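You operate a simulated robot arm through the tools that you are given. There is no shell and no other tool. Be economical: measure what you need, move in short steps, check, and stop when the job is done.

You are at the controls of a simulated two-armed robot. One attempt, no reset.

Task
Switch off and unplug the grey box, then take the adapter out.
Fine: stand the plug in the grey holder by the box, then unscrew the lid with the blue driver; driver back, adapter onto the teal table, lid left open. Set down upright: blue driver.
Where things are to end (x, y in the base frame): black adapter within 60 mm of [670, -140].

The check looks at the end state, three seconds after you hand in, the way a careful person would. Anything else that was tipped, shoved, dropped, spilled or broken makes it a failure. A push-on lid holds only when it is set on centred and level and pressed home; a screw cap is set on level and turned clockwise until tight.

Robot
Two 7-joint arms with two-finger parallel grippers on one trunk, on a base that drives. Base frame: it is fixed to the floor where the robot stands at the start and does not move with it; the origin is under the middle of the robot, x ahead of it, y to its left, z up. Units: mm, rad, N and s.
The left shoulder is at the start at [50, 187, 1085], the right one opposite. With the tool pointing down near the work surface each hand reaches from about 100 to 620 mm from the robot's upright axis, wherever it stands, measured 20 degrees to its own side. Places, roughly: black screw of the lid [600, 0, 900]; hole of the grey holder by the box [600, -100, 800]; lid of the grey box [700, 0, 900]; screw of the grey cap [400, 0, 800]; screw of the red cap [400, -100, 800]; switch of the grey box [700, 100, 900]; teal table [700, 600, 800]; thumb screw of the black cap [400, 100, 800]; thumb screw of the white cap [400, 200, 800]. Payload 3.43 kg a hand.
The tool frame of a hand sits at the grasp point between the pads (the TCP): z along the fingers, y along the line on which they close. The tips reach 30 mm beyond it. The gripper opens to 94 mm. The fingers are 28 mm wide and 10 mm thick; the gripper's body (50 by 96 mm) begins 55 mm behind the TCP.
Orientation is that of the tool frame in the base frame, as [roll, pitch, yaw] about the fixed x, y, z axes, in that order (R = Rz(yaw) Ry(pitch) Rx(roll)). With the fingers straight down and closing along the base's y, the tool's x points along the base's -x, its y along +y and its z along -z.

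Tools
- The arms move only by the tool jog_arm. It takes "left_moves", "right_moves" or both (then of equal length, played together; a hand with none holds still); each is a list that holds one entry, the list of rows, each a list of 7 numbers: the turn, a rotation vector about the tool's x, y, z in rad, then the shift along the tool's x, y, z in cm, then the gripper command, from -1 (shut) to 1 (fully open), values between in proportion. In form: [[[wx, wy, wz, dx, dy, dz, grip], ...]]. A call has 1 to 20 rows; each row shifts and turns the commanded pose from where the row before left it, along the tool's axes as they then stand. Rows are played at 5 a second. More than 50 mm and 0.15 rad between two rows, or a gripper value outside its range, and nothing of the call is played. A pose out of reach is approached as far as the arm can. The call stops where the force on the tool passes 40 N (or 10 N more than at its start, if that is more) or the arm is blocked; 0.2 s more then pass. The fingers move at their own pace (about 153 mm/s each) and stop on an object; they squeeze with about 36 N. The grip force told is the motor's: it shows also when the fingers shut on nothing. Time passes only in rows, and 0.2 s behind the last, so rows that do not move let the fingers close. The reply holds the time, the measured pose of the TCP, the force on the tool along the base axes, the opening and the grip force, in the units named above and with some noise, with the torque about the TCP (base axes, N m) and any sound that the robot's microphone picked up, and new pictures: "show" is both (left out), scene, wrist or none (wrist: the cameras of the hands that moved).
- Cameras (640 x 400 px; columns grow to the right, rows downward): "scene" is now at [159.7, 4.8, 1261.2]; the picture's right is [0.08, -1.00, 0.00], its down [-0.45, -0.04, -0.89] and it looks along [0.89, 0.07, -0.46] (base axes); focal length 214 px, centre (320, 200). "left" rides on the left gripper at [76, -14, -103] in its tool frame; the picture's right is [0.18, 0.98, 0.00], its down [-0.75, 0.14, -0.64] and it looks along [-0.63, 0.12, 0.77] (tool axes); focal length 243 px, centre (320, 200). "right" rides on the right gripper at [76, 14, -103] in its tool frame; the picture's right is [-0.18, 0.98, 0.00], its down [-0.75, -0.14, -0.64] and it looks along [-0.63, -0.12, 0.77] (tool axes); focal length 243 px, centre (320, 200). There is no depth. A picture from a camera that has moved, and an enlarged one, comes with that camera's place and axes in the base frame and with its lens. The place of the scene camera against the robot may be out by one fixed shift of up to 18 mm in any direction.
- slide_trunk(by): slides the trunk up (or, below 0, down) by that many mm; the arms and the scene camera ride with it, the base frame stays. It gives what a move gives, with no picture.
- steer(legs): drives the robot by 1 to 6 legs, each [ahead, left, turn to the left] in mm, mm and rad, along the robot's own axes; the way and the turn of a leg run together, so that a leg with both is an arc; at most 1500 mm and 3.142 rad a leg. The arms and the cameras ride along, it lands a little off, and it stops where it bumps. It gives what a move gives, and a new picture of the scene camera.
- aim_head(pan, tilt): turns the head with the scene camera to pan (to the left, within 1.396 rad either way) and tilt (down, from -0.506 to 1.204), counted from straight ahead of the robot. It gives what a move gives, and a new picture of the scene camera.
- close_up(camera, box): a new picture of the part [left, top, right, bottom] of that camera's present view, enlarged. It takes no simulated time.
- hand_in(): hands the job in; it is judged then, once.

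Work in short steps. Places have to be worked out from the pictures, the camera data and where the tool is seen: move nearer, look again, correct. Check each grasp and each placing, and mend what went wrong. You have 120 turns and 260 pictures in all, those below and enlarged ones among them. Open the grippers and draw the arms clear of the work before you hand the job in, unless the task says otherwise; then end with one line.

The tools are called after "Call:" as name(argument=value, ...) on one line, values as JSON. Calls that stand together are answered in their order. jog_arm: Moves the arms, as the interface text tells. Its arguments: {"type":"object","properties":{"left_moves":{"type":"array","items":{"type":"array","items":{"type":"array","items":{"type":"number"}}}},"right_moves":{"type":"array","items":{"type":"array","items":{"type":"array","items":{"type":"number"}}}},"show":{"type":"string","enum":["both","scene","wrist","none"]}},"required":[]} The other tools are called the same way: slide_trunk (by) slides the trunk up or down; steer (legs) drives the base; aim_head (pan, tilt) turns the head that bears the scene camera; close_up (camera, box) takes an enlarged picture of a part of a camera's view; hand_in () hands the job in.

At the start:

```text
time_s: 0.0
left_tcp_pos: [380.9, 223.7, 1241.5]
left_ee_rot: [3.14, -0.001, -3.141]
left_ft_force: [0.3, -0.1, -0.1]
left_wrist_torque: [0.0, -0.03, 0.0]
left_opening: 94.0
left_finger_force: 0.1
right_tcp_pos: [376.0, -146.3, 1163.9]
right_ee_rot: [3.141, 0.0, 3.141]
right_ft_force: [-0.7, -0.5, 0.7]
right_wrist_torque: [-0.01, 0.01, -0.02]
right_opening: 94.0
right_finger_force: 0.1
trunk travel left (down, up): [-300.0, 132.0]
robot x, y, heading: [1.0, -1.5, 0.002]
head pan, tilt: [0.082, 0.473]
```

scene: 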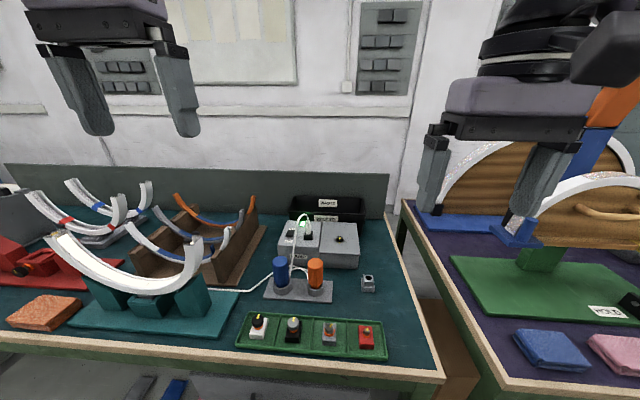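
right: 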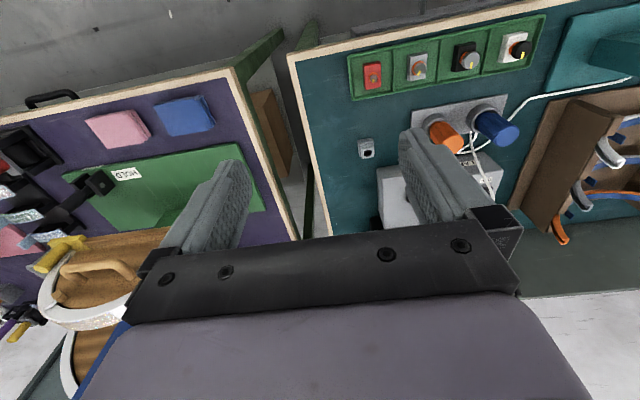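
left: 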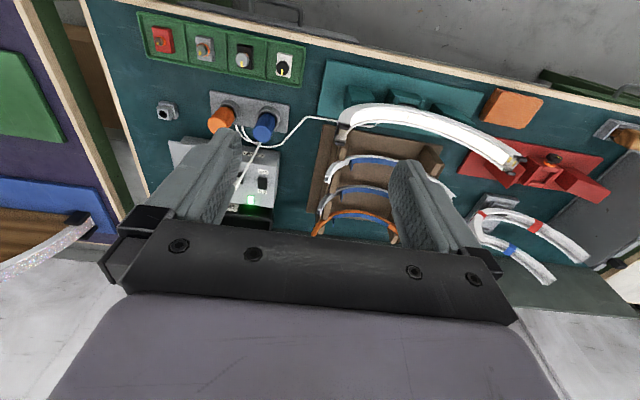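

The scene shows the grey box at mid-table with plug, switch, lid with black screw; drivers in a rack ahead of it. I enlarge this region first.

Call:
close_up(camera="scene", box=[230, 180, 410, 310])

Call:
close_up(camera="right", box=[330, 0, 570, 240])

Call:
close_up(camera="left", box=[130, 70, 330, 230])

```text
3.08 times, centred on (320, 245) of scene
camera zoom: at [159.7, 4.8, 1261.2], right [0.08, -1.0, 0.0], down [-0.45, -0.04, -0.89], along [0.89, 0.07, -0.46], focal length 660 px, centre (320, 62)
```

zoom: 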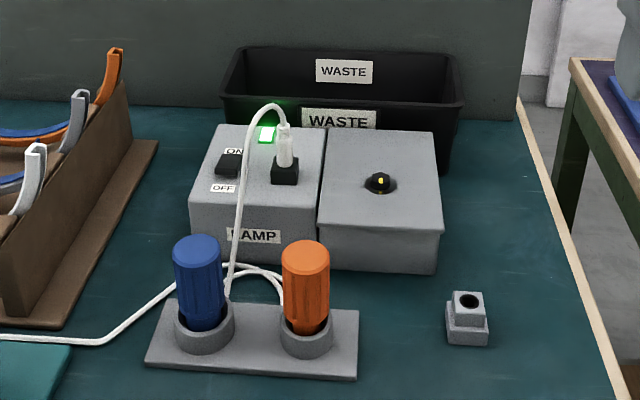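

```text
1.67 times, centred on (450, 120) of right
camera zoom: at [300.8, -131.8, 1266.5], right [0.18, 0.98, 0.0], down [0.75, -0.14, 0.64], along [0.63, -0.12, -0.77], focal length 404 px, centre (103, 333)
```

zoom: 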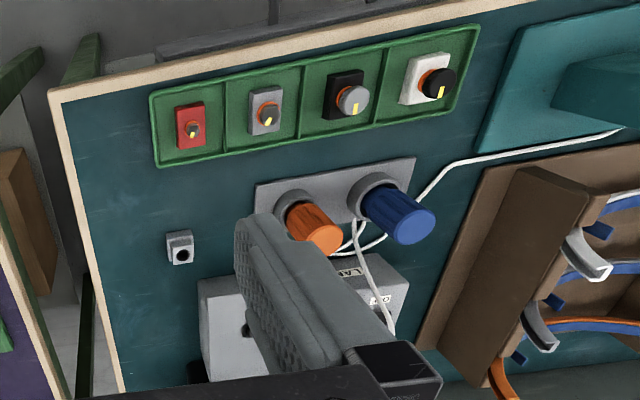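

```text
2.50 times, centred on (230, 150) of left
camera zoom: at [303.9, 209.2, 1344.9], right [-0.18, 0.98, 0.0], down [0.75, 0.14, 0.64], along [0.63, 0.12, -0.77], focal length 606 px, centre (545, 325)
```

zoom: 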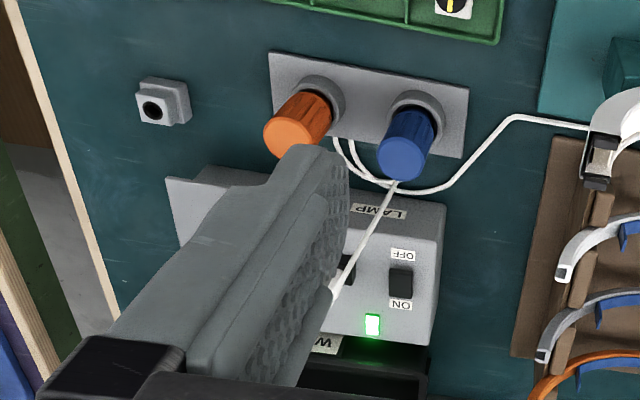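

The box top is around z≈900 at x≈640–650, near the reach limit, so I drive a little ahead first (the table edge seems to be at x≈380).

Call:
steer(legs=[[80, 0, 0]])

```text
time_s: 1.1
left_tcp_pos: [463.0, 222.4, 1242.8]
left_ee_rot: [3.142, -0.002, -3.139]
left_ft_force: [0.9, -0.5, -0.3]
left_wrist_torque: [-0.01, 0.05, -0.01]
left_opening: 93.9
left_finger_force: 0.0
right_tcp_pos: [459.1, -146.9, 1164.4]
right_ee_rot: [3.141, -0.002, -3.141]
right_ft_force: [-0.7, -0.6, -0.4]
right_wrist_torque: [-0.02, 0.03, 0.01]
right_opening: 94.0
right_finger_force: 0.1
trunk travel left (down, up): [-300.0, 132.0]
robot x, y, heading: [79.4, -1.4, 0.006]
head pan, tilt: [0.082, 0.473]
camera scene: at [242.1, 4.8, 1261.0], right [0.08, -1.0, 0.0], down [-0.45, -0.04, -0.89], along [0.89, 0.07, -0.46], focal length 214 px, centre (320, 200)
```

scene: 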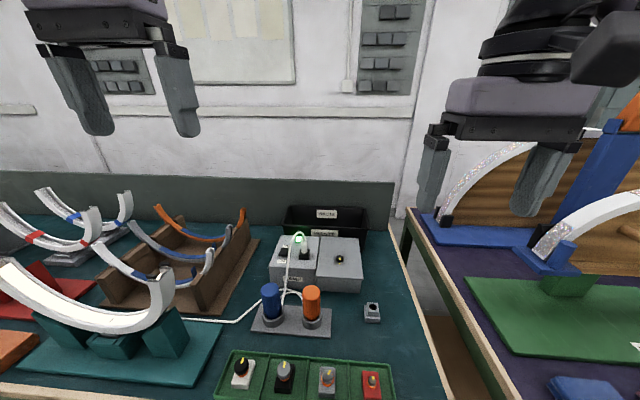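

No bump. I tilt the head down for a better view and bring the left hand, closed, toward the switch.

Call:
aim_head(pan=0.0, tilt=0.75)

Call:
jog_arm(left_moves=[[[0, 0, 0, -2.28, -1.42, 3.2, -1], [0, 0, 0, -2.28, -1.42, 3.2, -1], [0, 0, 0, -2.28, -1.42, 3.2, -1], [0, 0, 0, -2.28, -1.42, 3.2, -1], [0, 0, 0, -2.28, -1.42, 3.2, -1], [0, 0, 0, -2.28, -1.42, 3.2, -1]]])

```text
time_s: 1.9
left_tcp_pos: [462.8, 223.4, 1241.6]
left_ee_rot: [3.141, -0.001, -3.139]
left_ft_force: [-0.4, 1.4, 0.2]
left_wrist_torque: [0.02, -0.01, -0.01]
left_opening: 94.0
left_finger_force: 0.0
right_tcp_pos: [457.3, -145.8, 1163.8]
right_ee_rot: [3.141, 0.0, -3.141]
right_ft_force: [0.1, 0.2, 0.5]
right_wrist_torque: [0.03, 0.0, -0.02]
right_opening: 94.0
right_finger_force: 0.0
trunk travel left (down, up): [-300.0, 132.0]
robot x, y, heading: [81.8, -2.5, -0.003]
head pan, tilt: [0.0, 0.75]
camera scene: at [233.0, -2.7, 1236.9], right [0.0, -1.0, 0.0], down [-0.68, 0.0, -0.73], along [0.73, 0.0, -0.68], focal length 214 px, centre (320, 200)
```

scene: 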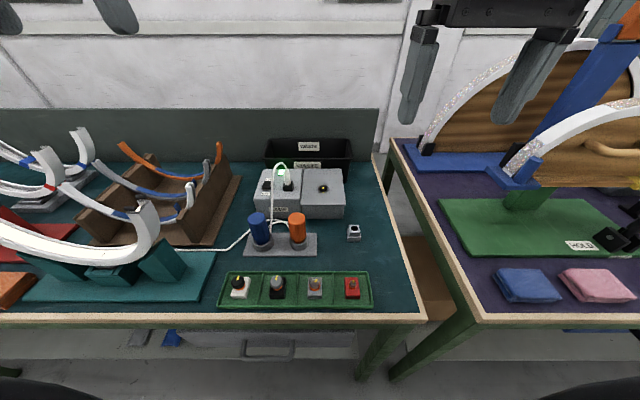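

```text
time_s: 3.2
left_tcp_pos: [596.6, 135.7, 1049.4]
left_ee_rot: [3.14, -0.001, -3.14]
left_ft_force: [0.3, -0.5, 0.4]
left_wrist_torque: [0.04, 0.02, -0.03]
left_opening: 0.2
left_finger_force: 33.1
right_tcp_pos: [457.9, -146.8, 1163.7]
right_ee_rot: [-3.141, -0.002, 3.141]
right_ft_force: [-0.3, -0.2, 0.5]
right_wrist_torque: [-0.01, -0.02, -0.03]
right_opening: 93.7
right_finger_force: 0.0
trunk travel left (down, up): [-300.0, 132.0]
robot x, y, heading: [85.2, -2.1, -0.002]
head pan, tilt: [0.0, 0.75]
camera scene: at [233.3, -2.9, 1236.8], right [0.0, -1.0, 0.0], down [-0.68, 0.0, -0.73], along [0.73, 0.0, -0.68], focal length 214 px, centre (320, 200)
camera left: at [519.5, 122.0, 1152.2], right [-0.19, 0.98, 0.0], down [0.75, 0.14, 0.64], along [0.63, 0.12, -0.77], focal length 243 px, centre (320, 200)
```

scene: 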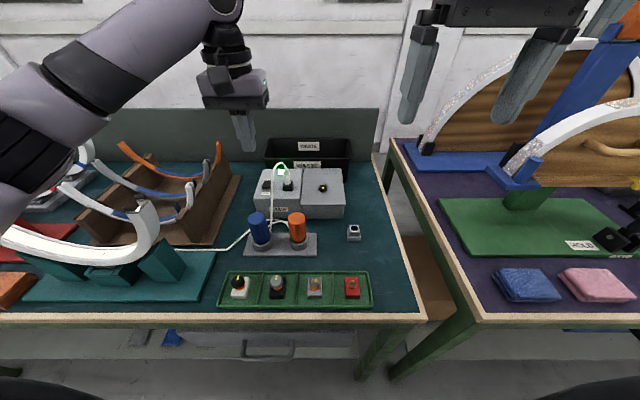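
left: 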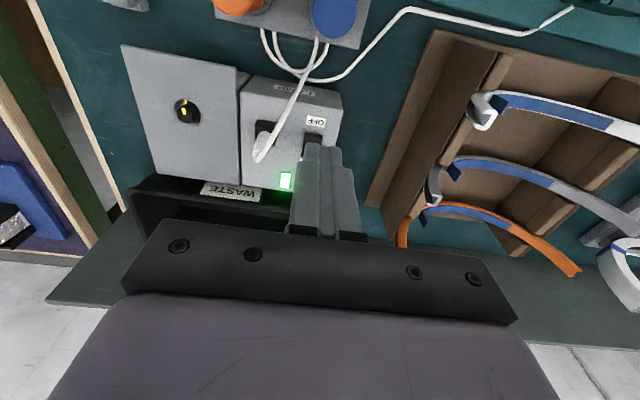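

The left camera now sees the whole box; I enlarge it, with a matching scene close-up for triangulation.

Call:
close_up(camera="left", box=[110, 30, 370, 200])

Call:
close_up(camera="scene", box=[230, 130, 380, 260])

Call:
close_up(camera="right", box=[230, 0, 640, 250])

```text
2.35 times, centred on (240, 115) of left
camera zoom: at [519.5, 122.0, 1152.2], right [-0.19, 0.98, 0.0], down [0.75, 0.14, 0.64], along [0.63, 0.12, -0.77], focal length 571 px, centre (508, 400)
```

zoom: 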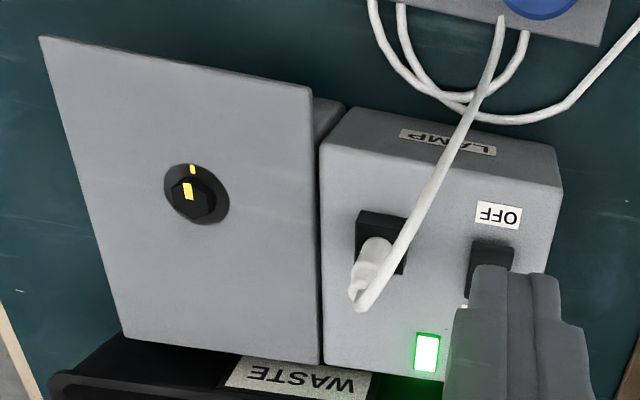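

```text
3.08 times, centred on (305, 195) of scene
camera zoom: at [233.3, -2.9, 1236.8], right [0.0, -1.0, 0.0], down [-0.68, 0.0, -0.73], along [0.73, 0.0, -0.68], focal length 660 px, centre (366, 215)
```

zoom: 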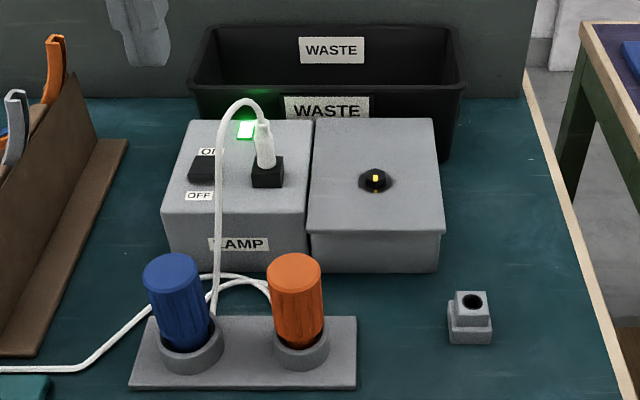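

```text
1.56 times, centred on (435, 125) of right
camera zoom: at [382.8, -131.9, 1266.4], right [0.18, 0.98, 0.0], down [0.75, -0.14, 0.64], along [0.63, -0.12, -0.77], focal length 379 px, centre (140, 317)
```

zoom: 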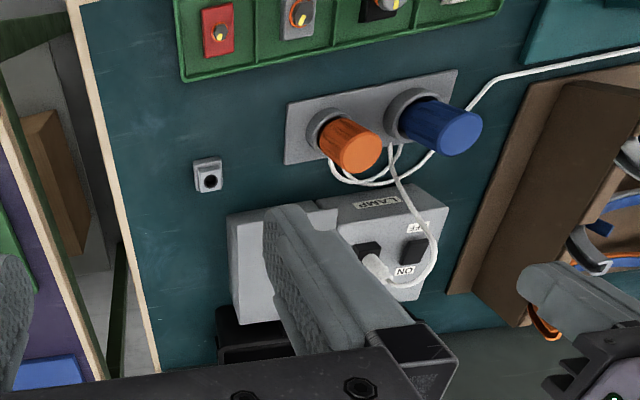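

Triangulating from the views: switch ≈ (657,140,877), plug axis ≈ (658,82) with top ≈ 930, lid screw ≈ (650,−11,872). I lower the closed left fingers above the front (OFF) half of the rocker and check.

Call:
jog_arm(left_moves=[[[0, 0, 0, -1.3, 0.14, 3.6, -1], [0, 0, 0, -1.3, 0.14, 3.6, -1], [0, 0, 0, -1.3, 0.14, 3.6, -1], [0, 0, 0, 0, 0, 0, -1]]])

Call:
close_up(camera="left", box=[160, 50, 440, 225])

Call:
close_up(camera="scene", box=[230, 130, 330, 210])

```text
time_s: 4.2
left_tcp_pos: [638.5, 146.4, 955.5]
left_ee_rot: [-3.136, 0.018, -3.135]
left_ft_force: [0.6, 0.8, 0.2]
left_wrist_torque: [0.01, -0.02, -0.02]
left_opening: 0.2
left_finger_force: 33.2
right_tcp_pos: [457.3, -145.2, 1165.9]
right_ee_rot: [-3.142, 0.0, -3.141]
right_ft_force: [1.0, -0.8, 0.0]
right_wrist_torque: [0.0, -0.01, 0.02]
right_opening: 93.9
right_finger_force: 0.0
trunk travel left (down, up): [-300.0, 132.0]
robot x, y, heading: [82.1, -0.2, 0.002]
head pan, tilt: [0.0, 0.75]
camera scene: at [232.3, -1.3, 1238.6], right [0.0, -1.0, 0.0], down [-0.68, 0.0, -0.73], along [0.73, 0.0, -0.68], focal length 214 px, centre (320, 200)
camera left: at [559.5, 131.8, 1056.8], right [-0.19, 0.98, -0.01], down [0.74, 0.15, 0.66], along [0.64, 0.12, -0.75], focal length 243 px, centre (320, 200)
```

scene: 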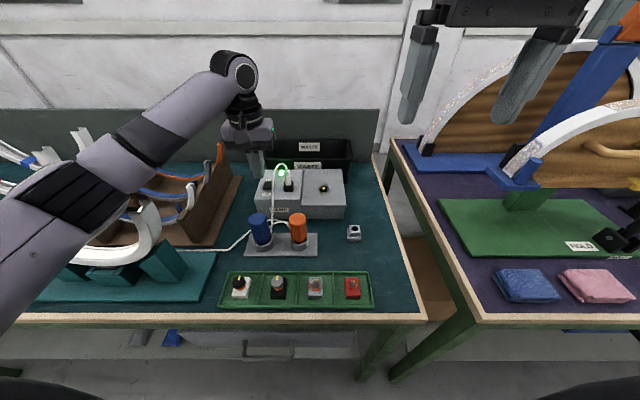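
left: 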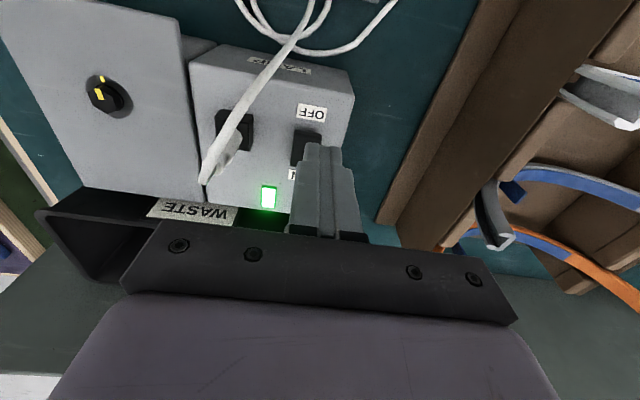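

```text
2.29 times, centred on (300, 138) of left
camera zoom: at [559.5, 131.8, 1056.8], right [-0.19, 0.98, -0.01], down [0.74, 0.15, 0.66], along [0.64, 0.12, -0.75], focal length 555 px, centre (366, 343)
```

zoom: 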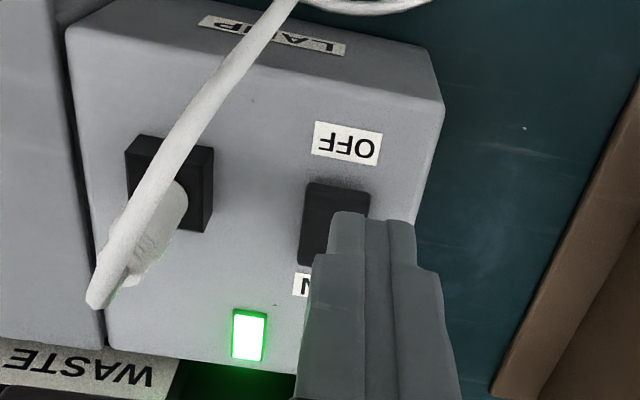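

```text
5.00 times, centred on (280, 170) of scene
camera zoom: at [232.3, -1.3, 1238.6], right [0.0, -1.0, 0.0], down [-0.68, 0.0, -0.73], along [0.73, 0.0, -0.68], focal length 1072 px, centre (520, 350)
```

zoom: 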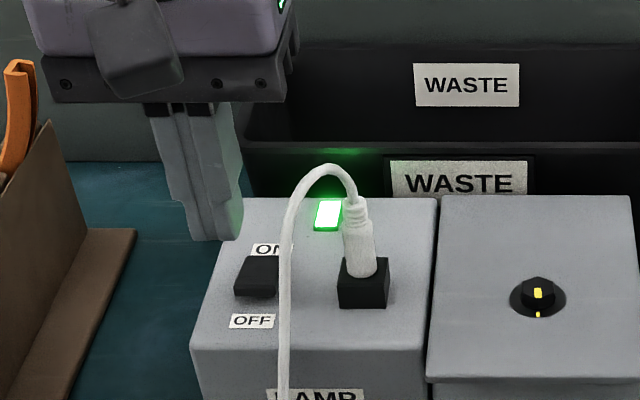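

The measured pose is slightly off what I commanded; I let it settle and read it again.

Call:
jog_arm(left_moves=[[[0, 0, 0, 0, 0, 0, -1], [0, 0, 0, 0, 0, 0, -1]]], show="none")

```text
time_s: 4.8
left_tcp_pos: [637.5, 145.9, 956.3]
left_ee_rot: [-3.14, 0.022, -3.134]
left_ft_force: [0.5, 0.4, 0.7]
left_wrist_torque: [0.01, 0.01, 0.0]
left_opening: 0.0
left_finger_force: 32.9
right_tcp_pos: [457.9, -146.0, 1164.0]
right_ee_rot: [3.142, -0.001, -3.141]
right_ft_force: [-0.1, 0.0, -1.3]
right_wrist_torque: [-0.01, 0.0, -0.02]
right_opening: 94.2
right_finger_force: 0.0
trunk travel left (down, up): [-300.0, 132.0]
robot x, y, heading: [83.7, -1.6, 0.002]
head pan, tilt: [0.0, 0.75]
```

The arm saturates about 15 mm short, so it is near its limit. I lift and draw back, then drive 60 mm nearer.

Call:
jog_arm(left_moves=[[[0, 0, 0, 2.0, 0, -3, -1], [0, 0, 0, 3, 0, -3, -1], [0, 0, 0, 3, 0, -2, -1]]], show="none")

Call:
steer(legs=[[60, 0, 0]])

```text
time_s: 5.7
left_tcp_pos: [557.8, 142.6, 1020.2]
left_ee_rot: [-3.14, -0.004, 3.141]
left_ft_force: [0.0, 0.2, 0.0]
left_wrist_torque: [0.03, -0.04, -0.03]
left_opening: 0.0
left_finger_force: 32.2
right_tcp_pos: [456.8, -147.1, 1163.0]
right_ee_rot: [3.14, 0.001, -3.14]
right_ft_force: [0.5, 0.3, 0.0]
right_wrist_torque: [0.0, -0.02, -0.02]
right_opening: 94.0
right_finger_force: 0.1
trunk travel left (down, up): [-300.0, 132.0]
robot x, y, heading: [82.3, -0.7, 0.004]
head pan, tilt: [0.0, 0.75]
```

```text
time_s: 6.4
left_tcp_pos: [560.0, 142.5, 1020.3]
left_ee_rot: [3.14, -0.004, 3.14]
left_ft_force: [0.6, 0.5, 0.7]
left_wrist_torque: [0.0, -0.02, -0.02]
left_opening: 0.3
left_finger_force: 33.1
right_tcp_pos: [461.5, -146.2, 1163.8]
right_ee_rot: [3.14, -0.001, 3.138]
right_ft_force: [-0.5, 0.1, -0.5]
right_wrist_torque: [-0.01, -0.01, -0.02]
right_opening: 93.7
right_finger_force: 0.1
trunk travel left (down, up): [-300.0, 132.0]
robot x, y, heading: [80.9, -1.6, 0.001]
head pan, tilt: [0.0, 0.75]
stopped in leg 1: the robot was blocked; the commanded pose is now the measured one
camera scene: at [236.2, -2.3, 1236.9], right [0.0, -1.0, 0.0], down [-0.68, 0.0, -0.73], along [0.73, 0.0, -0.68], focal length 214 px, centre (320, 200)
```

scene: 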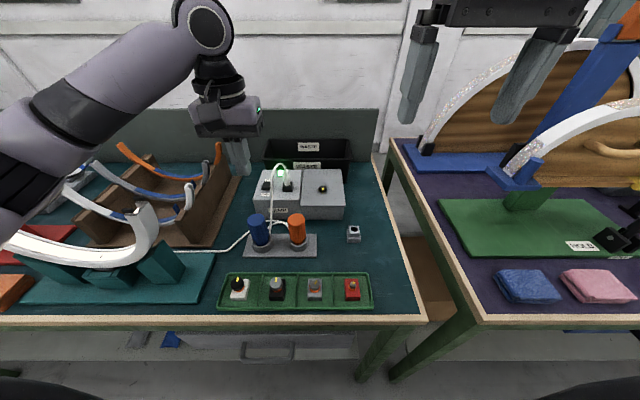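

The base is against the table. The wrist sits above the shoulder, so raising the trunk should give more horizontal reach.

Call:
slide_trunk(by=90)

Call:
jog_arm(left_moves=[[[0, 0, 0, -2.7, -0.15, 4, -1], [0, 0, 0, -2.7, -0.15, 4, -1], [0, 0, 0, -2.6, -0.15, 4, -1], [0, 0, 0, 0, 0, 4, -1], [0, 0, 0, 0, 0, 2, -1], [0, 0, 0, 0, 0, 0, -1]]])

```text
time_s: 7.7
left_tcp_pos: [562.4, 141.6, 1110.0]
left_ee_rot: [3.141, -0.002, 3.14]
left_ft_force: [-0.6, -0.1, -0.6]
left_wrist_torque: [-0.01, -0.01, -0.03]
left_opening: 0.1
left_finger_force: 32.9
right_tcp_pos: [460.0, -146.1, 1253.1]
right_ee_rot: [3.139, 0.001, 3.137]
right_ft_force: [0.4, -0.4, -0.1]
right_wrist_torque: [0.04, 0.02, 0.04]
right_opening: 94.1
right_finger_force: 0.1
trunk travel left (down, up): [-390.0, 42.0]
robot x, y, heading: [83.4, 2.7, -0.0]
head pan, tilt: [0.0, 0.75]
```

```text
time_s: 9.1
left_tcp_pos: [639.7, 136.9, 929.4]
left_ee_rot: [-3.141, -0.003, 3.139]
left_ft_force: [-0.1, -0.1, 0.3]
left_wrist_torque: [0.02, 0.02, 0.02]
left_opening: 0.0
left_finger_force: 33.1
right_tcp_pos: [460.7, -146.2, 1253.0]
right_ee_rot: [3.14, -0.001, 3.137]
right_ft_force: [0.2, -0.6, 0.5]
right_wrist_torque: [-0.02, 0.02, 0.0]
right_opening: 94.2
right_finger_force: 0.0
trunk travel left (down, up): [-390.0, 42.0]
robot x, y, heading: [82.7, -1.3, -0.005]
head pan, tilt: [0.0, 0.75]
camera scene: at [236.4, -2.3, 1326.9], right [0.0, -1.0, 0.0], down [-0.68, 0.0, -0.73], along [0.73, 0.0, -0.68], focal length 214 px, centre (320, 200)
camera left: at [563.8, 123.1, 1032.9], right [-0.18, 0.98, 0.0], down [0.76, 0.14, 0.64], along [0.63, 0.12, -0.77], focal length 243 px, centre (320, 200)
```

scene: 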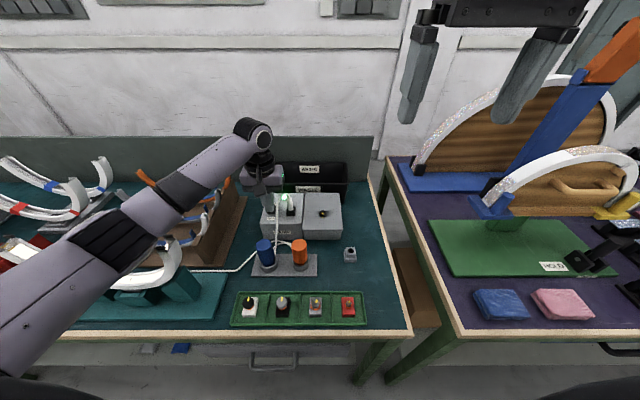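
left: 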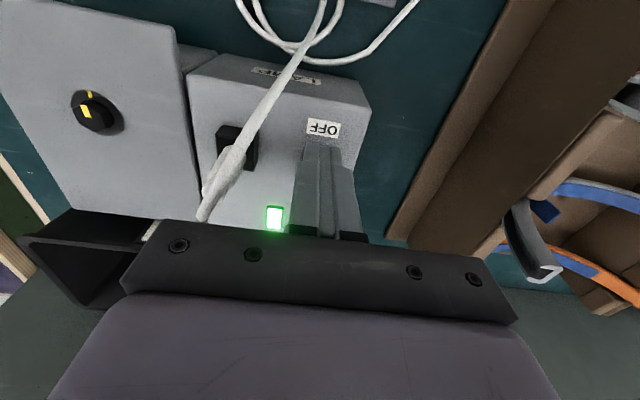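

Now the reach is fine. The tips are at z≈899 over the OFF half; I press down in small steps.

Call:
jog_arm(left_moves=[[[0, 0, 0, 0, 0, 0.6, -1], [0, 0, 0, 0, 0, 0.5, -1], [0, 0, 0, 0, 0, 0.3, -1], [0, 0, 0, 0, 0, 0.3, -1], [0, 0, 0, 0, 0, 0.3, -1]]], show="wrist")

Call:
close_up(camera="scene", box=[230, 150, 330, 230])

```text
time_s: 10.5
left_tcp_pos: [656.8, 153.1, 938.8]
left_ee_rot: [3.136, 0.058, -3.119]
left_ft_force: [-0.8, -0.1, -0.1]
left_wrist_torque: [0.02, -0.03, 0.01]
left_opening: 0.0
left_finger_force: 33.0
right_tcp_pos: [460.6, -145.5, 1251.5]
right_ee_rot: [3.141, -0.001, 3.141]
right_ft_force: [-0.3, 0.4, 0.1]
right_wrist_torque: [-0.02, -0.04, -0.02]
right_opening: 94.1
right_finger_force: 0.1
trunk travel left (down, up): [-390.0, 42.0]
robot x, y, heading: [88.0, 3.3, 0.006]
head pan, tilt: [0.0, 0.75]
stopped in row 5 (left hand): the arm was blocked; the commanded pose is now the measured one
camera left: at [574.5, 137.0, 1036.4], right [-0.21, 0.98, -0.01], down [0.71, 0.15, 0.69], along [0.67, 0.14, -0.73], focal length 243 px, centre (320, 200)
```

left: 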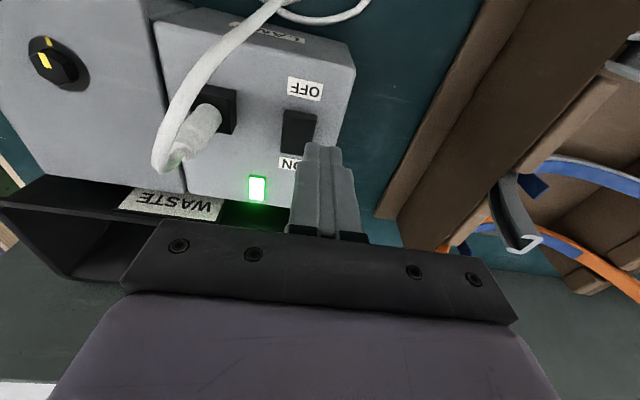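

```text
5.00 times, centred on (280, 190) of scene
camera zoom: at [235.0, -0.6, 1324.4], right [0.0, -1.0, 0.0], down [-0.68, 0.0, -0.73], along [0.73, 0.0, -0.68], focal length 1072 px, centre (520, 250)
```

zoom: 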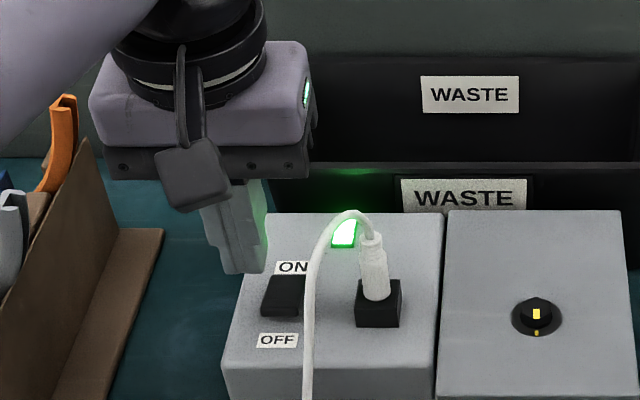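

The arm was blocked without wrist force—maybe a joint limit or the elbow touching something. I look at the whole scene.

Call:
aim_head(pan=0.35, tilt=0.75)

```text
time_s: 11.3
left_tcp_pos: [656.6, 151.7, 936.2]
left_ee_rot: [3.137, 0.051, -3.12]
left_ft_force: [0.5, -0.3, -0.5]
left_wrist_torque: [-0.02, 0.0, -0.01]
left_opening: 0.0
left_finger_force: 33.3
right_tcp_pos: [460.8, -142.3, 1255.0]
right_ee_rot: [-3.139, 0.0, 3.14]
right_ft_force: [-0.2, 0.1, -0.2]
right_wrist_torque: [0.03, 0.01, 0.02]
right_opening: 94.1
right_finger_force: 0.1
trunk travel left (down, up): [-390.0, 42.0]
robot x, y, heading: [85.2, 3.6, -0.003]
head pan, tilt: [0.351, 0.75]
camera scene: at [230.9, 29.7, 1326.8], right [0.34, -0.94, 0.0], down [-0.64, -0.23, -0.73], along [0.69, 0.25, -0.68], focal length 214 px, centre (320, 200)
```

scene: 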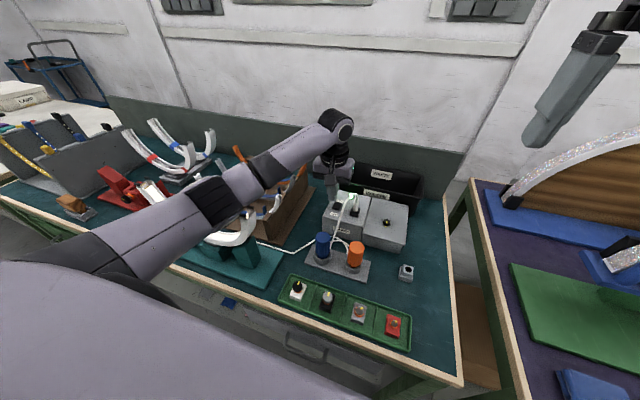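

The arm is straight out at its limit. Turning the robot to the right brings the left shoulder nearer to the table, so I draw the hand back and up, back off a bit, and turn.

Call:
jog_arm(left_moves=[[[0, 0, 0, 2.0, 0, -4, -1], [0, 0, 0, 3, 0, -4, -1], [0, 0, 0, 3, 0, -4, -1], [0, 0, 0, 4, 0, -2, -1], [0, 0, 0, 4, 0, 0, -1]]], show="none")

Call:
steer(legs=[[-70, 0, 0], [0, 0, -0.6]])

```text
time_s: 12.5
left_tcp_pos: [488.6, 146.6, 1068.5]
left_ee_rot: [3.135, 0.043, -3.125]
left_ft_force: [0.2, 0.2, -0.1]
left_wrist_torque: [0.04, -0.03, 0.03]
left_opening: 0.2
left_finger_force: 32.6
right_tcp_pos: [461.4, -145.6, 1253.9]
right_ee_rot: [3.141, 0.001, 3.14]
right_ft_force: [0.2, -0.3, -0.7]
right_wrist_torque: [0.02, 0.03, 0.01]
right_opening: 93.9
right_finger_force: 0.1
trunk travel left (down, up): [-390.0, 42.0]
robot x, y, heading: [83.9, 2.4, 0.001]
head pan, tilt: [0.351, 0.75]
```

```text
time_s: 15.2
left_tcp_pos: [429.5, -105.3, 1068.3]
left_ee_rot: [3.137, 0.047, 2.563]
left_ft_force: [0.8, -0.4, 0.3]
left_wrist_torque: [0.01, -0.03, 0.0]
left_opening: 0.1
left_finger_force: 33.0
right_tcp_pos: [241.3, -332.0, 1253.0]
right_ee_rot: [-3.142, 0.0, 2.542]
right_ft_force: [-0.9, 0.5, 0.7]
right_wrist_torque: [-0.02, -0.02, -0.01]
right_opening: 94.1
right_finger_force: 0.0
trunk travel left (down, up): [-390.0, 42.0]
robot x, y, heading: [14.5, 4.1, -0.596]
head pan, tilt: [0.351, 0.75]
camera scene: at [152.6, -54.3, 1326.9], right [-0.24, -0.97, 0.0], down [-0.66, 0.17, -0.73], along [0.71, -0.18, -0.68], focal length 214 px, centre (320, 200)
```

scene: 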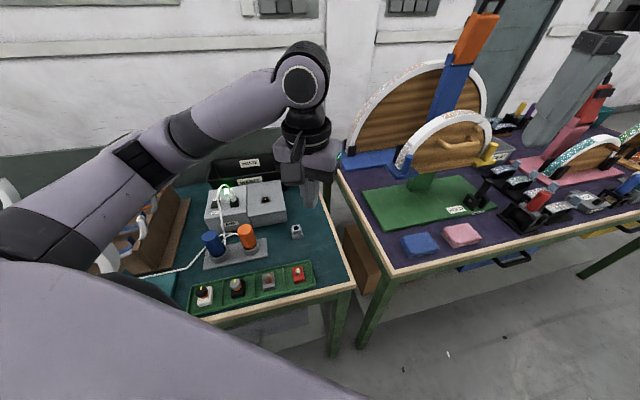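

The turn went fine. I drive back toward the table along base x.

Call:
steer(legs=[[58, 39, 0]])

Call:
aim_head(pan=0.55, tilt=0.8)

```text
time_s: 16.4
left_tcp_pos: [500.0, -106.3, 1067.4]
left_ee_rot: [3.137, 0.043, 2.564]
left_ft_force: [0.1, 0.3, -0.2]
left_wrist_torque: [-0.03, -0.01, -0.01]
left_opening: 0.0
left_finger_force: 32.9
right_tcp_pos: [315.0, -331.9, 1253.9]
right_ee_rot: [3.141, 0.0, 2.547]
right_ft_force: [0.5, -0.2, 0.2]
right_wrist_torque: [-0.03, 0.01, 0.02]
right_opening: 93.6
right_finger_force: 0.2
trunk travel left (down, up): [-390.0, 42.0]
robot x, y, heading: [83.2, -0.9, -0.595]
head pan, tilt: [0.351, 0.75]
stopped in leg 1: the robot was blocked; the commanded pose is now the measured one
camera scene: at [222.9, -55.0, 1327.0], right [-0.24, -0.97, 0.0], down [-0.66, 0.16, -0.73], along [0.71, -0.18, -0.68], focal length 214 px, centre (320, 200)
```

scene: 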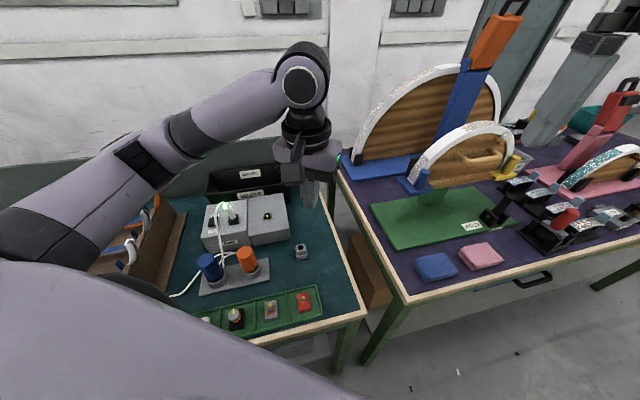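

```text
time_s: 17.1
left_tcp_pos: [501.2, -105.1, 1068.0]
left_ee_rot: [3.137, 0.046, 2.565]
left_ft_force: [0.3, -0.8, 0.1]
left_wrist_torque: [0.01, 0.02, 0.0]
left_opening: 0.1
left_finger_force: 32.5
right_tcp_pos: [313.3, -330.6, 1253.5]
right_ee_rot: [3.141, -0.002, 2.546]
right_ft_force: [0.5, -0.3, -0.2]
right_wrist_torque: [0.0, 0.02, -0.05]
right_opening: 93.8
right_finger_force: 0.0
trunk travel left (down, up): [-390.0, 42.0]
robot x, y, heading: [81.2, 0.2, -0.593]
head pan, tilt: [0.55, 0.799]
camera scene: at [223.0, -38.6, 1323.0], right [-0.05, -1.0, 0.0], down [-0.72, 0.03, -0.7], along [0.7, -0.03, -0.72], focal length 214 px, centre (320, 200)
```

scene: 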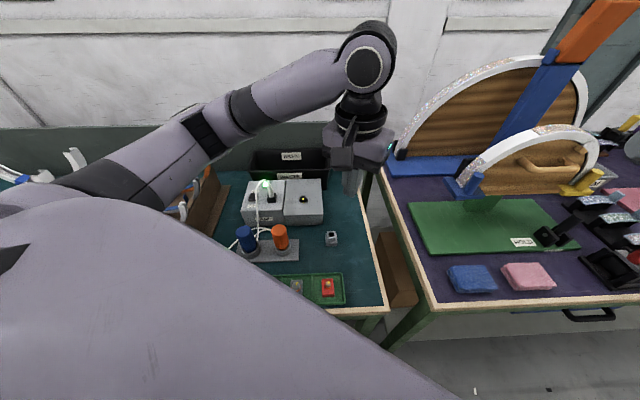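

Now the left shoulder is about 95 mm nearer. I square the hand up (yaw back to π) and go over the switch again.

Call:
jog_arm(left_moves=[[[0, 0.046, -0.142, 0, 0, 0, -1], [0, 0, -0.145, 0, 0, 0, -1], [0, 0, -0.145, 0, 0, 0, -1], [0, 0, -0.145, 0, 0, 0, -1], [0, 0, 0, -2.3, 4.05, 0, -1], [0, 0, 0, -2.3, 4.05, 0, -1], [0, 0, 0, -2.3, 4.05, 0, -1], [0, 0, 0, -2.3, 4.05, 0, -1], [0, 0, 0, -2.3, 4.05, 0, -1], [0, 0, 0, -2.3, 4.05, 0, -1], [0, 0, 0, 0, 0, 4, -1], [0, 0, 0, 0, 0, 4, -1], [0, 0, 0, 0, 0, 4, -1], [0, 0, 0, 0, 0, 0, -1]]])

```text
time_s: 20.1
left_tcp_pos: [639.5, 135.0, 947.8]
left_ee_rot: [3.14, 0.002, 3.141]
left_ft_force: [-0.2, 0.3, -0.1]
left_wrist_torque: [0.0, -0.01, 0.0]
left_opening: 0.0
left_finger_force: 32.3
right_tcp_pos: [312.4, -332.5, 1254.1]
right_ee_rot: [3.14, 0.0, 2.548]
right_ft_force: [-0.1, -0.1, 0.4]
right_wrist_torque: [0.03, -0.03, 0.0]
right_opening: 94.1
right_finger_force: 0.1
trunk travel left (down, up): [-390.0, 42.0]
robot x, y, heading: [82.2, 0.0, -0.604]
head pan, tilt: [0.55, 0.799]
camera scene: at [222.9, -38.5, 1323.0], right [-0.04, -1.0, 0.0], down [-0.72, 0.03, -0.7], along [0.7, -0.03, -0.72], focal length 214 px, centre (320, 200)
camera left: at [562.0, 121.8, 1050.4], right [-0.18, 0.98, 0.0], down [0.75, 0.14, 0.64], along [0.63, 0.12, -0.77], focal length 243 px, centre (320, 200)
```

scene: 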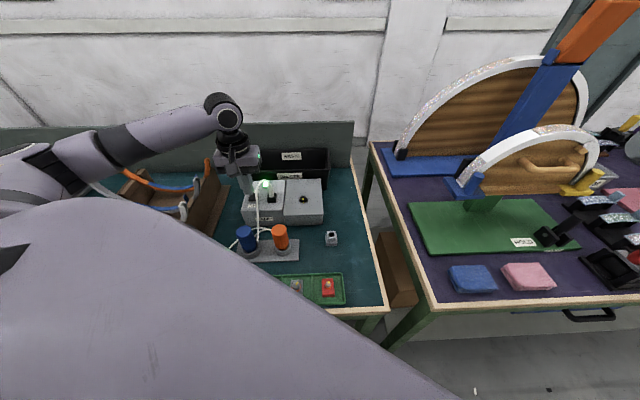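
left: 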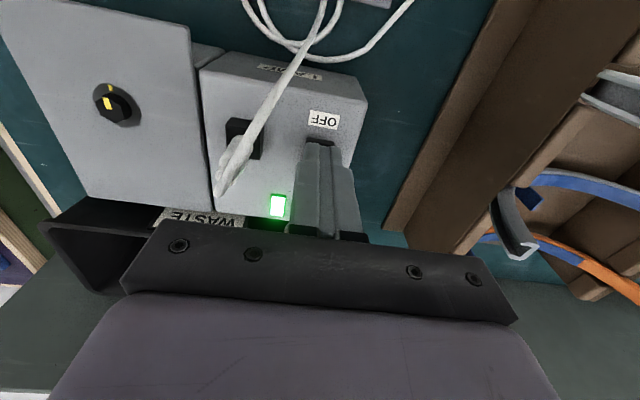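

In position; tips at z≈918. I press down in small steps.

Call:
jog_arm(left_moves=[[[0, 0, 0, 0, 0.3, 1.5, -1], [0, 0, 0, 0, 0, 1.0, -1], [0, 0, 0, 0, 0, 0.5, -1], [0, 0, 0, 0, 0, 0.3, -1], [0, 0, 0, 0, 0, 0.3, -1], [0, 0, 0, 0, 0, 0.3, -1], [0, 0, 0, 0, 0, 0.2, -1]]], show="wrist")

Call:
close_up(camera="scene", box=[220, 150, 320, 230])

```text
time_s: 21.7
left_tcp_pos: [641.2, 140.6, 914.3]
left_ee_rot: [-3.14, 0.015, -3.139]
left_ft_force: [-8.7, 1.2, 18.2]
left_wrist_torque: [0.1, 0.02, -0.02]
left_opening: 0.0
left_finger_force: 32.6
right_tcp_pos: [311.3, -331.9, 1253.1]
right_ee_rot: [3.14, 0.0, 2.548]
right_ft_force: [0.2, -0.2, 0.4]
right_wrist_torque: [0.04, -0.01, 0.04]
right_opening: 94.1
right_finger_force: 0.2
trunk travel left (down, up): [-390.0, 42.0]
robot x, y, heading: [85.7, 0.2, -0.596]
head pan, tilt: [0.55, 0.799]
heard: click
stopped in row 7 (left hand): the force on the tool passed its limit at 43 N (the readings are from after the stop); the commanded pose is now the measured one
camera left: at [561.9, 127.1, 1016.4], right [-0.19, 0.98, 0.0], down [0.74, 0.14, 0.65], along [0.64, 0.12, -0.76], focal length 243 px, centre (320, 200)
```

left: 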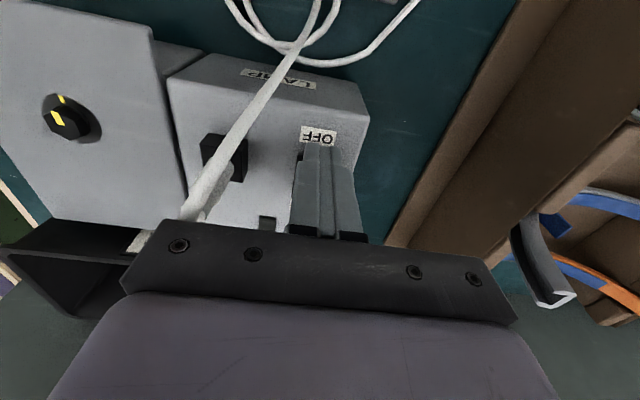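

```text
5.00 times, centred on (270, 190) of scene
camera zoom: at [221.2, -38.6, 1323.1], right [-0.04, -1.0, 0.0], down [-0.71, 0.03, -0.7], along [0.7, -0.03, -0.72], focal length 1072 px, centre (570, 250)
```

zoom: 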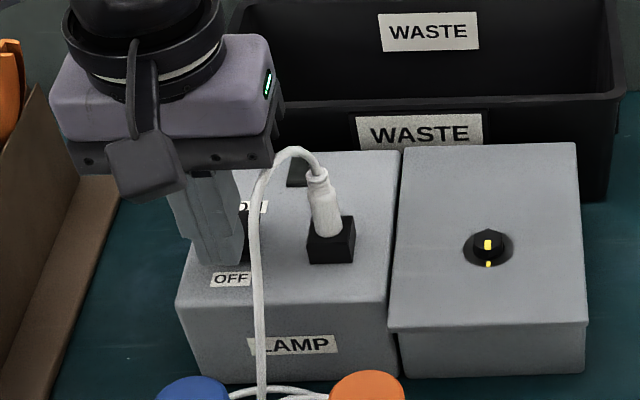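

Click heard and the LED is dark: switched off. I lift and move above the plug with the fingers half open.

Call:
jog_arm(left_moves=[[[0, 0, 0, 0, 0, -3, -1], [0, 0, 0, 0, 0, -4, -1], [0, 0, 0, 0, 0, -4, -0.1], [0, 0, 0, -0.8, -2.9, 0, -0.1], [0, 0, 0, -0.8, -2.9, 0, -0.1], [0, 0, 0, 0, 0, 0, -0.1]]], show="wrist")

Call:
close_up(camera="scene", box=[220, 150, 320, 230])

```text
time_s: 23.1
left_tcp_pos: [654.0, 84.1, 1024.9]
left_ee_rot: [3.141, 0.01, -3.14]
left_ft_force: [-0.5, 0.3, -0.3]
left_wrist_torque: [-0.02, -0.01, 0.0]
left_opening: 42.1
left_finger_force: 0.0
right_tcp_pos: [313.4, -330.4, 1253.7]
right_ee_rot: [3.139, 0.0, 2.546]
right_ft_force: [-0.1, -0.2, -0.6]
right_wrist_torque: [0.01, -0.01, 0.0]
right_opening: 94.2
right_finger_force: 0.1
trunk travel left (down, up): [-390.0, 42.0]
robot x, y, heading: [82.8, -0.3, -0.596]
head pan, tilt: [0.55, 0.799]
camera left: at [576.0, 70.2, 1126.0], right [-0.19, 0.98, 0.0], down [0.75, 0.14, 0.65], along [0.64, 0.12, -0.76], focal length 243 px, centre (320, 200)
```

left: 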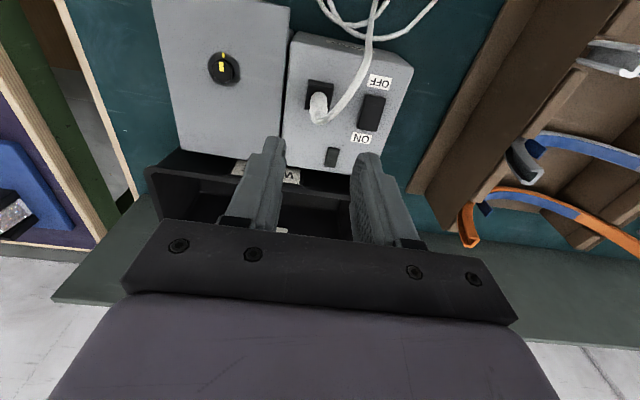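

```text
5.00 times, centred on (270, 190) of scene
camera zoom: at [222.9, -38.2, 1323.0], right [-0.04, -1.0, 0.0], down [-0.72, 0.03, -0.7], along [0.7, -0.03, -0.72], focal length 1072 px, centre (570, 250)
```

zoom: 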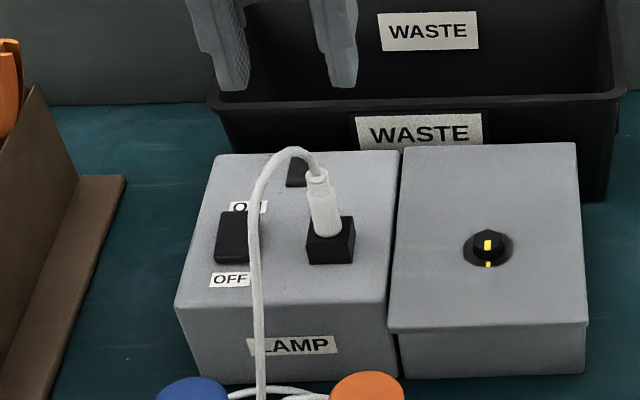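

I enlarge the left view to fix the plug's axis.

Call:
close_up(camera="left", box=[250, 30, 450, 160])

```text
3.08 times, centred on (350, 95) of left
camera zoom: at [576.0, 70.2, 1126.0], right [-0.19, 0.98, 0.0], down [0.75, 0.14, 0.65], along [0.64, 0.12, -0.76], focal length 746 px, centre (228, 523)
```

zoom: 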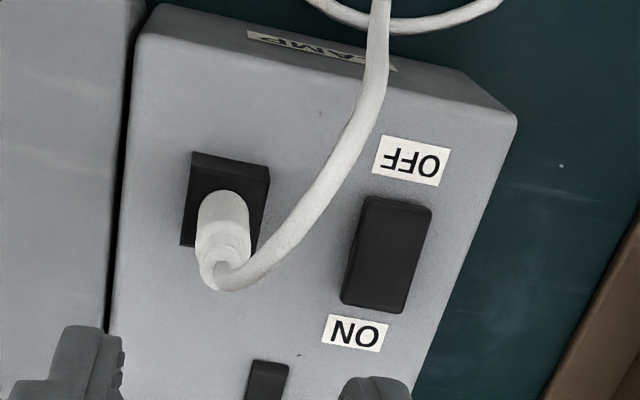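

Plug axis ≈ (654,84). The cable leaves its top diagonally toward (−x,+y), so I turn the hand by 45° to let the cable pass between the fingers, then descend.

Call:
jog_arm(left_moves=[[[0, 0, 0.131, 0, 0, 0, -0.1], [0, 0, 0.131, 0, 0, 0, -0.1], [0, 0, 0.131, 0, 0, 0, -0.1], [0, 0, 0.131, 0, 0, 0, -0.1], [0, 0, 0.131, 0, 0, 0, -0.1], [0, 0, 0.131, 0, 0, 0, -0.1], [0, 0, 0, 0, 0, 3, -0.1], [0, 0, 0, 0, 0, 3, -0.1], [0, 0, 0, 0, 0, 0, -0.1]]], show="wrist")

Call:
close_up(camera="scene", box=[220, 150, 320, 230])

```text
time_s: 25.1
left_tcp_pos: [656.8, 82.8, 961.2]
left_ee_rot: [3.134, 0.008, 2.357]
left_ft_force: [0.9, 1.1, -0.6]
left_wrist_torque: [-0.02, 0.01, 0.01]
left_opening: 42.4
left_finger_force: 0.2
right_tcp_pos: [313.8, -330.6, 1253.1]
right_ee_rot: [3.14, -0.003, 2.546]
right_ft_force: [-0.2, 0.5, 0.5]
right_wrist_torque: [0.0, -0.01, -0.04]
right_opening: 94.2
right_finger_force: 0.1
trunk travel left (down, up): [-390.0, 42.0]
robot x, y, heading: [80.7, 2.4, -0.59]
head pan, tilt: [0.55, 0.799]
camera left: at [591.2, 127.0, 1064.0], right [0.56, 0.83, 0.01], down [0.63, -0.43, 0.65], along [0.54, -0.36, -0.76], focal length 243 px, centre (320, 200)
```

left: 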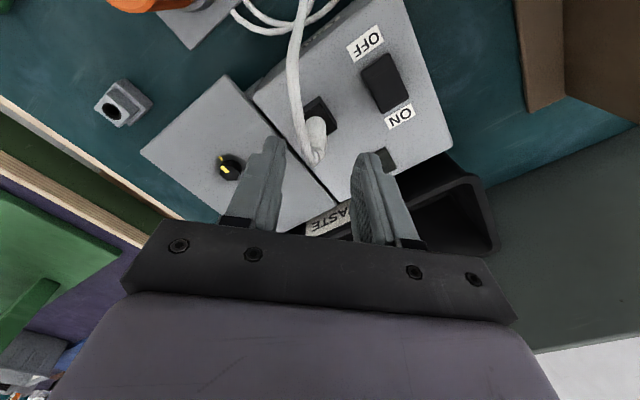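

```text
5.00 times, centred on (270, 190) of scene
camera zoom: at [223.0, -38.4, 1323.0], right [-0.04, -1.0, 0.0], down [-0.72, 0.03, -0.7], along [0.7, -0.03, -0.72], focal length 1072 px, centre (570, 250)
```

zoom: 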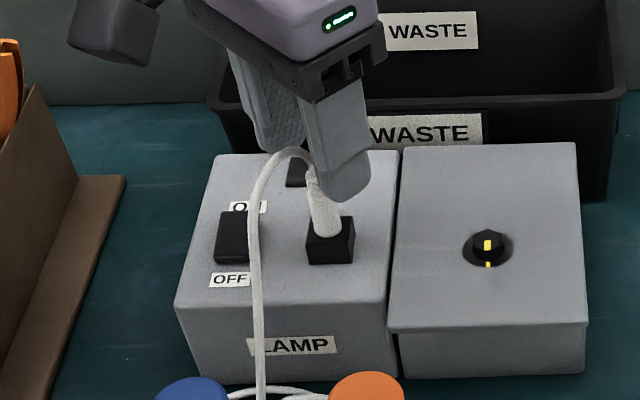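

The plug sits centred between the fingers and the cable passes freely. I descend to the grip height.

Call:
jog_arm(left_moves=[[[0, 0, 0, 0.15, -0.1, 2.5, -0.1], [0, 0, 0, 0, 0, 2.0, -0.1], [0, 0, 0, 0, 0, 0, -0.1]]], show="wrist")

Call:
close_up(camera="scene", box=[220, 150, 320, 230])

```text
time_s: 25.9
left_tcp_pos: [654.3, 83.5, 916.6]
left_ee_rot: [3.136, 0.007, 2.356]
left_ft_force: [-0.5, -0.5, 0.5]
left_wrist_torque: [-0.02, -0.03, -0.02]
left_opening: 42.4
left_finger_force: 0.0
right_tcp_pos: [313.5, -330.2, 1253.3]
right_ee_rot: [3.14, -0.001, 2.546]
right_ft_force: [-0.1, -1.0, -0.9]
right_wrist_torque: [-0.01, -0.01, 0.0]
right_opening: 94.0
right_finger_force: 0.1
trunk travel left (down, up): [-390.0, 42.0]
robot x, y, heading: [83.8, -1.9, -0.599]
head pan, tilt: [0.55, 0.799]
camera left: at [588.1, 127.8, 1018.7], right [0.56, 0.83, 0.01], down [0.63, -0.43, 0.65], along [0.54, -0.36, -0.76], focal length 243 px, centre (320, 200)
```

left: 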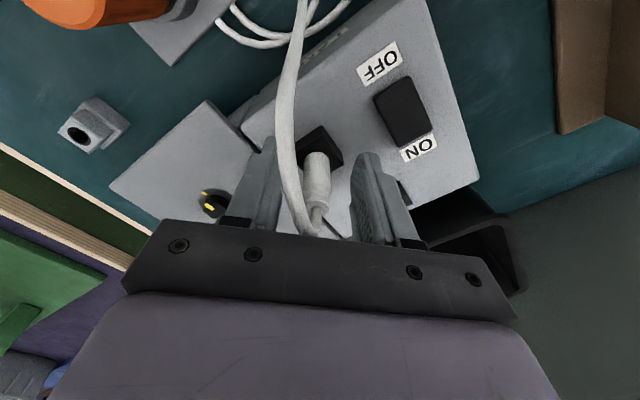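

```text
5.00 times, centred on (270, 190) of scene
camera zoom: at [223.0, -38.4, 1323.0], right [-0.04, -1.0, 0.0], down [-0.72, 0.03, -0.7], along [0.7, -0.03, -0.72], focal length 1072 px, centre (570, 250)
```

zoom: 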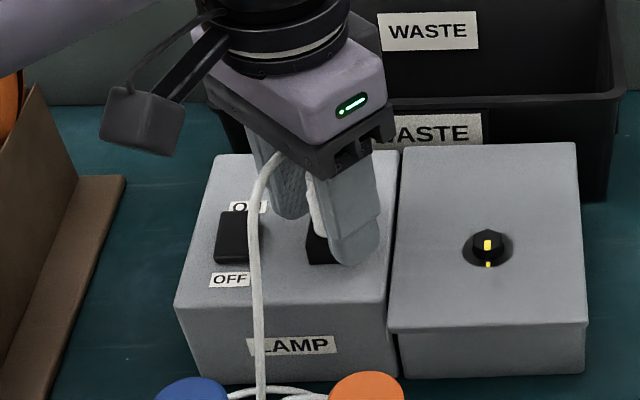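

TCP projects to (320,187) in the left view, right on the plug body. I close.

Call:
jog_arm(left_moves=[[[0, 0, 0, 0, 0, 0, -1], [0, 0, 0, 0, 0, 0, -1], [0, 0, 0, 0, 0, 0, -1]]], show="wrist")

```text
time_s: 26.7
left_tcp_pos: [652.8, 82.1, 916.0]
left_ee_rot: [3.137, 0.007, 2.353]
left_ft_force: [-11.6, -6.5, -2.4]
left_wrist_torque: [-0.91, 0.35, -0.13]
left_opening: 33.8
left_finger_force: 45.2
right_tcp_pos: [312.7, -331.7, 1253.5]
right_ee_rot: [3.139, -0.001, 2.546]
right_ft_force: [-0.7, 0.5, -0.7]
right_wrist_torque: [-0.01, -0.04, 0.0]
right_opening: 94.0
right_finger_force: 0.2
trunk travel left (down, up): [-390.0, 42.0]
robot x, y, heading: [83.5, 4.0, -0.595]
head pan, tilt: [0.55, 0.799]
camera left: at [587.3, 126.7, 1018.8], right [0.57, 0.82, 0.0], down [0.63, -0.43, 0.65], along [0.53, -0.36, -0.76], focal length 243 px, centre (320, 200)
```

left: 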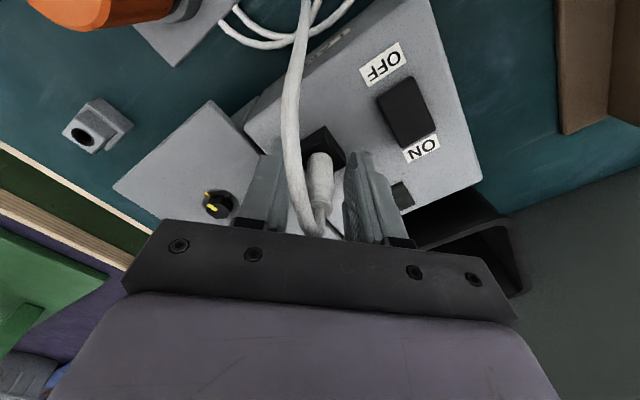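

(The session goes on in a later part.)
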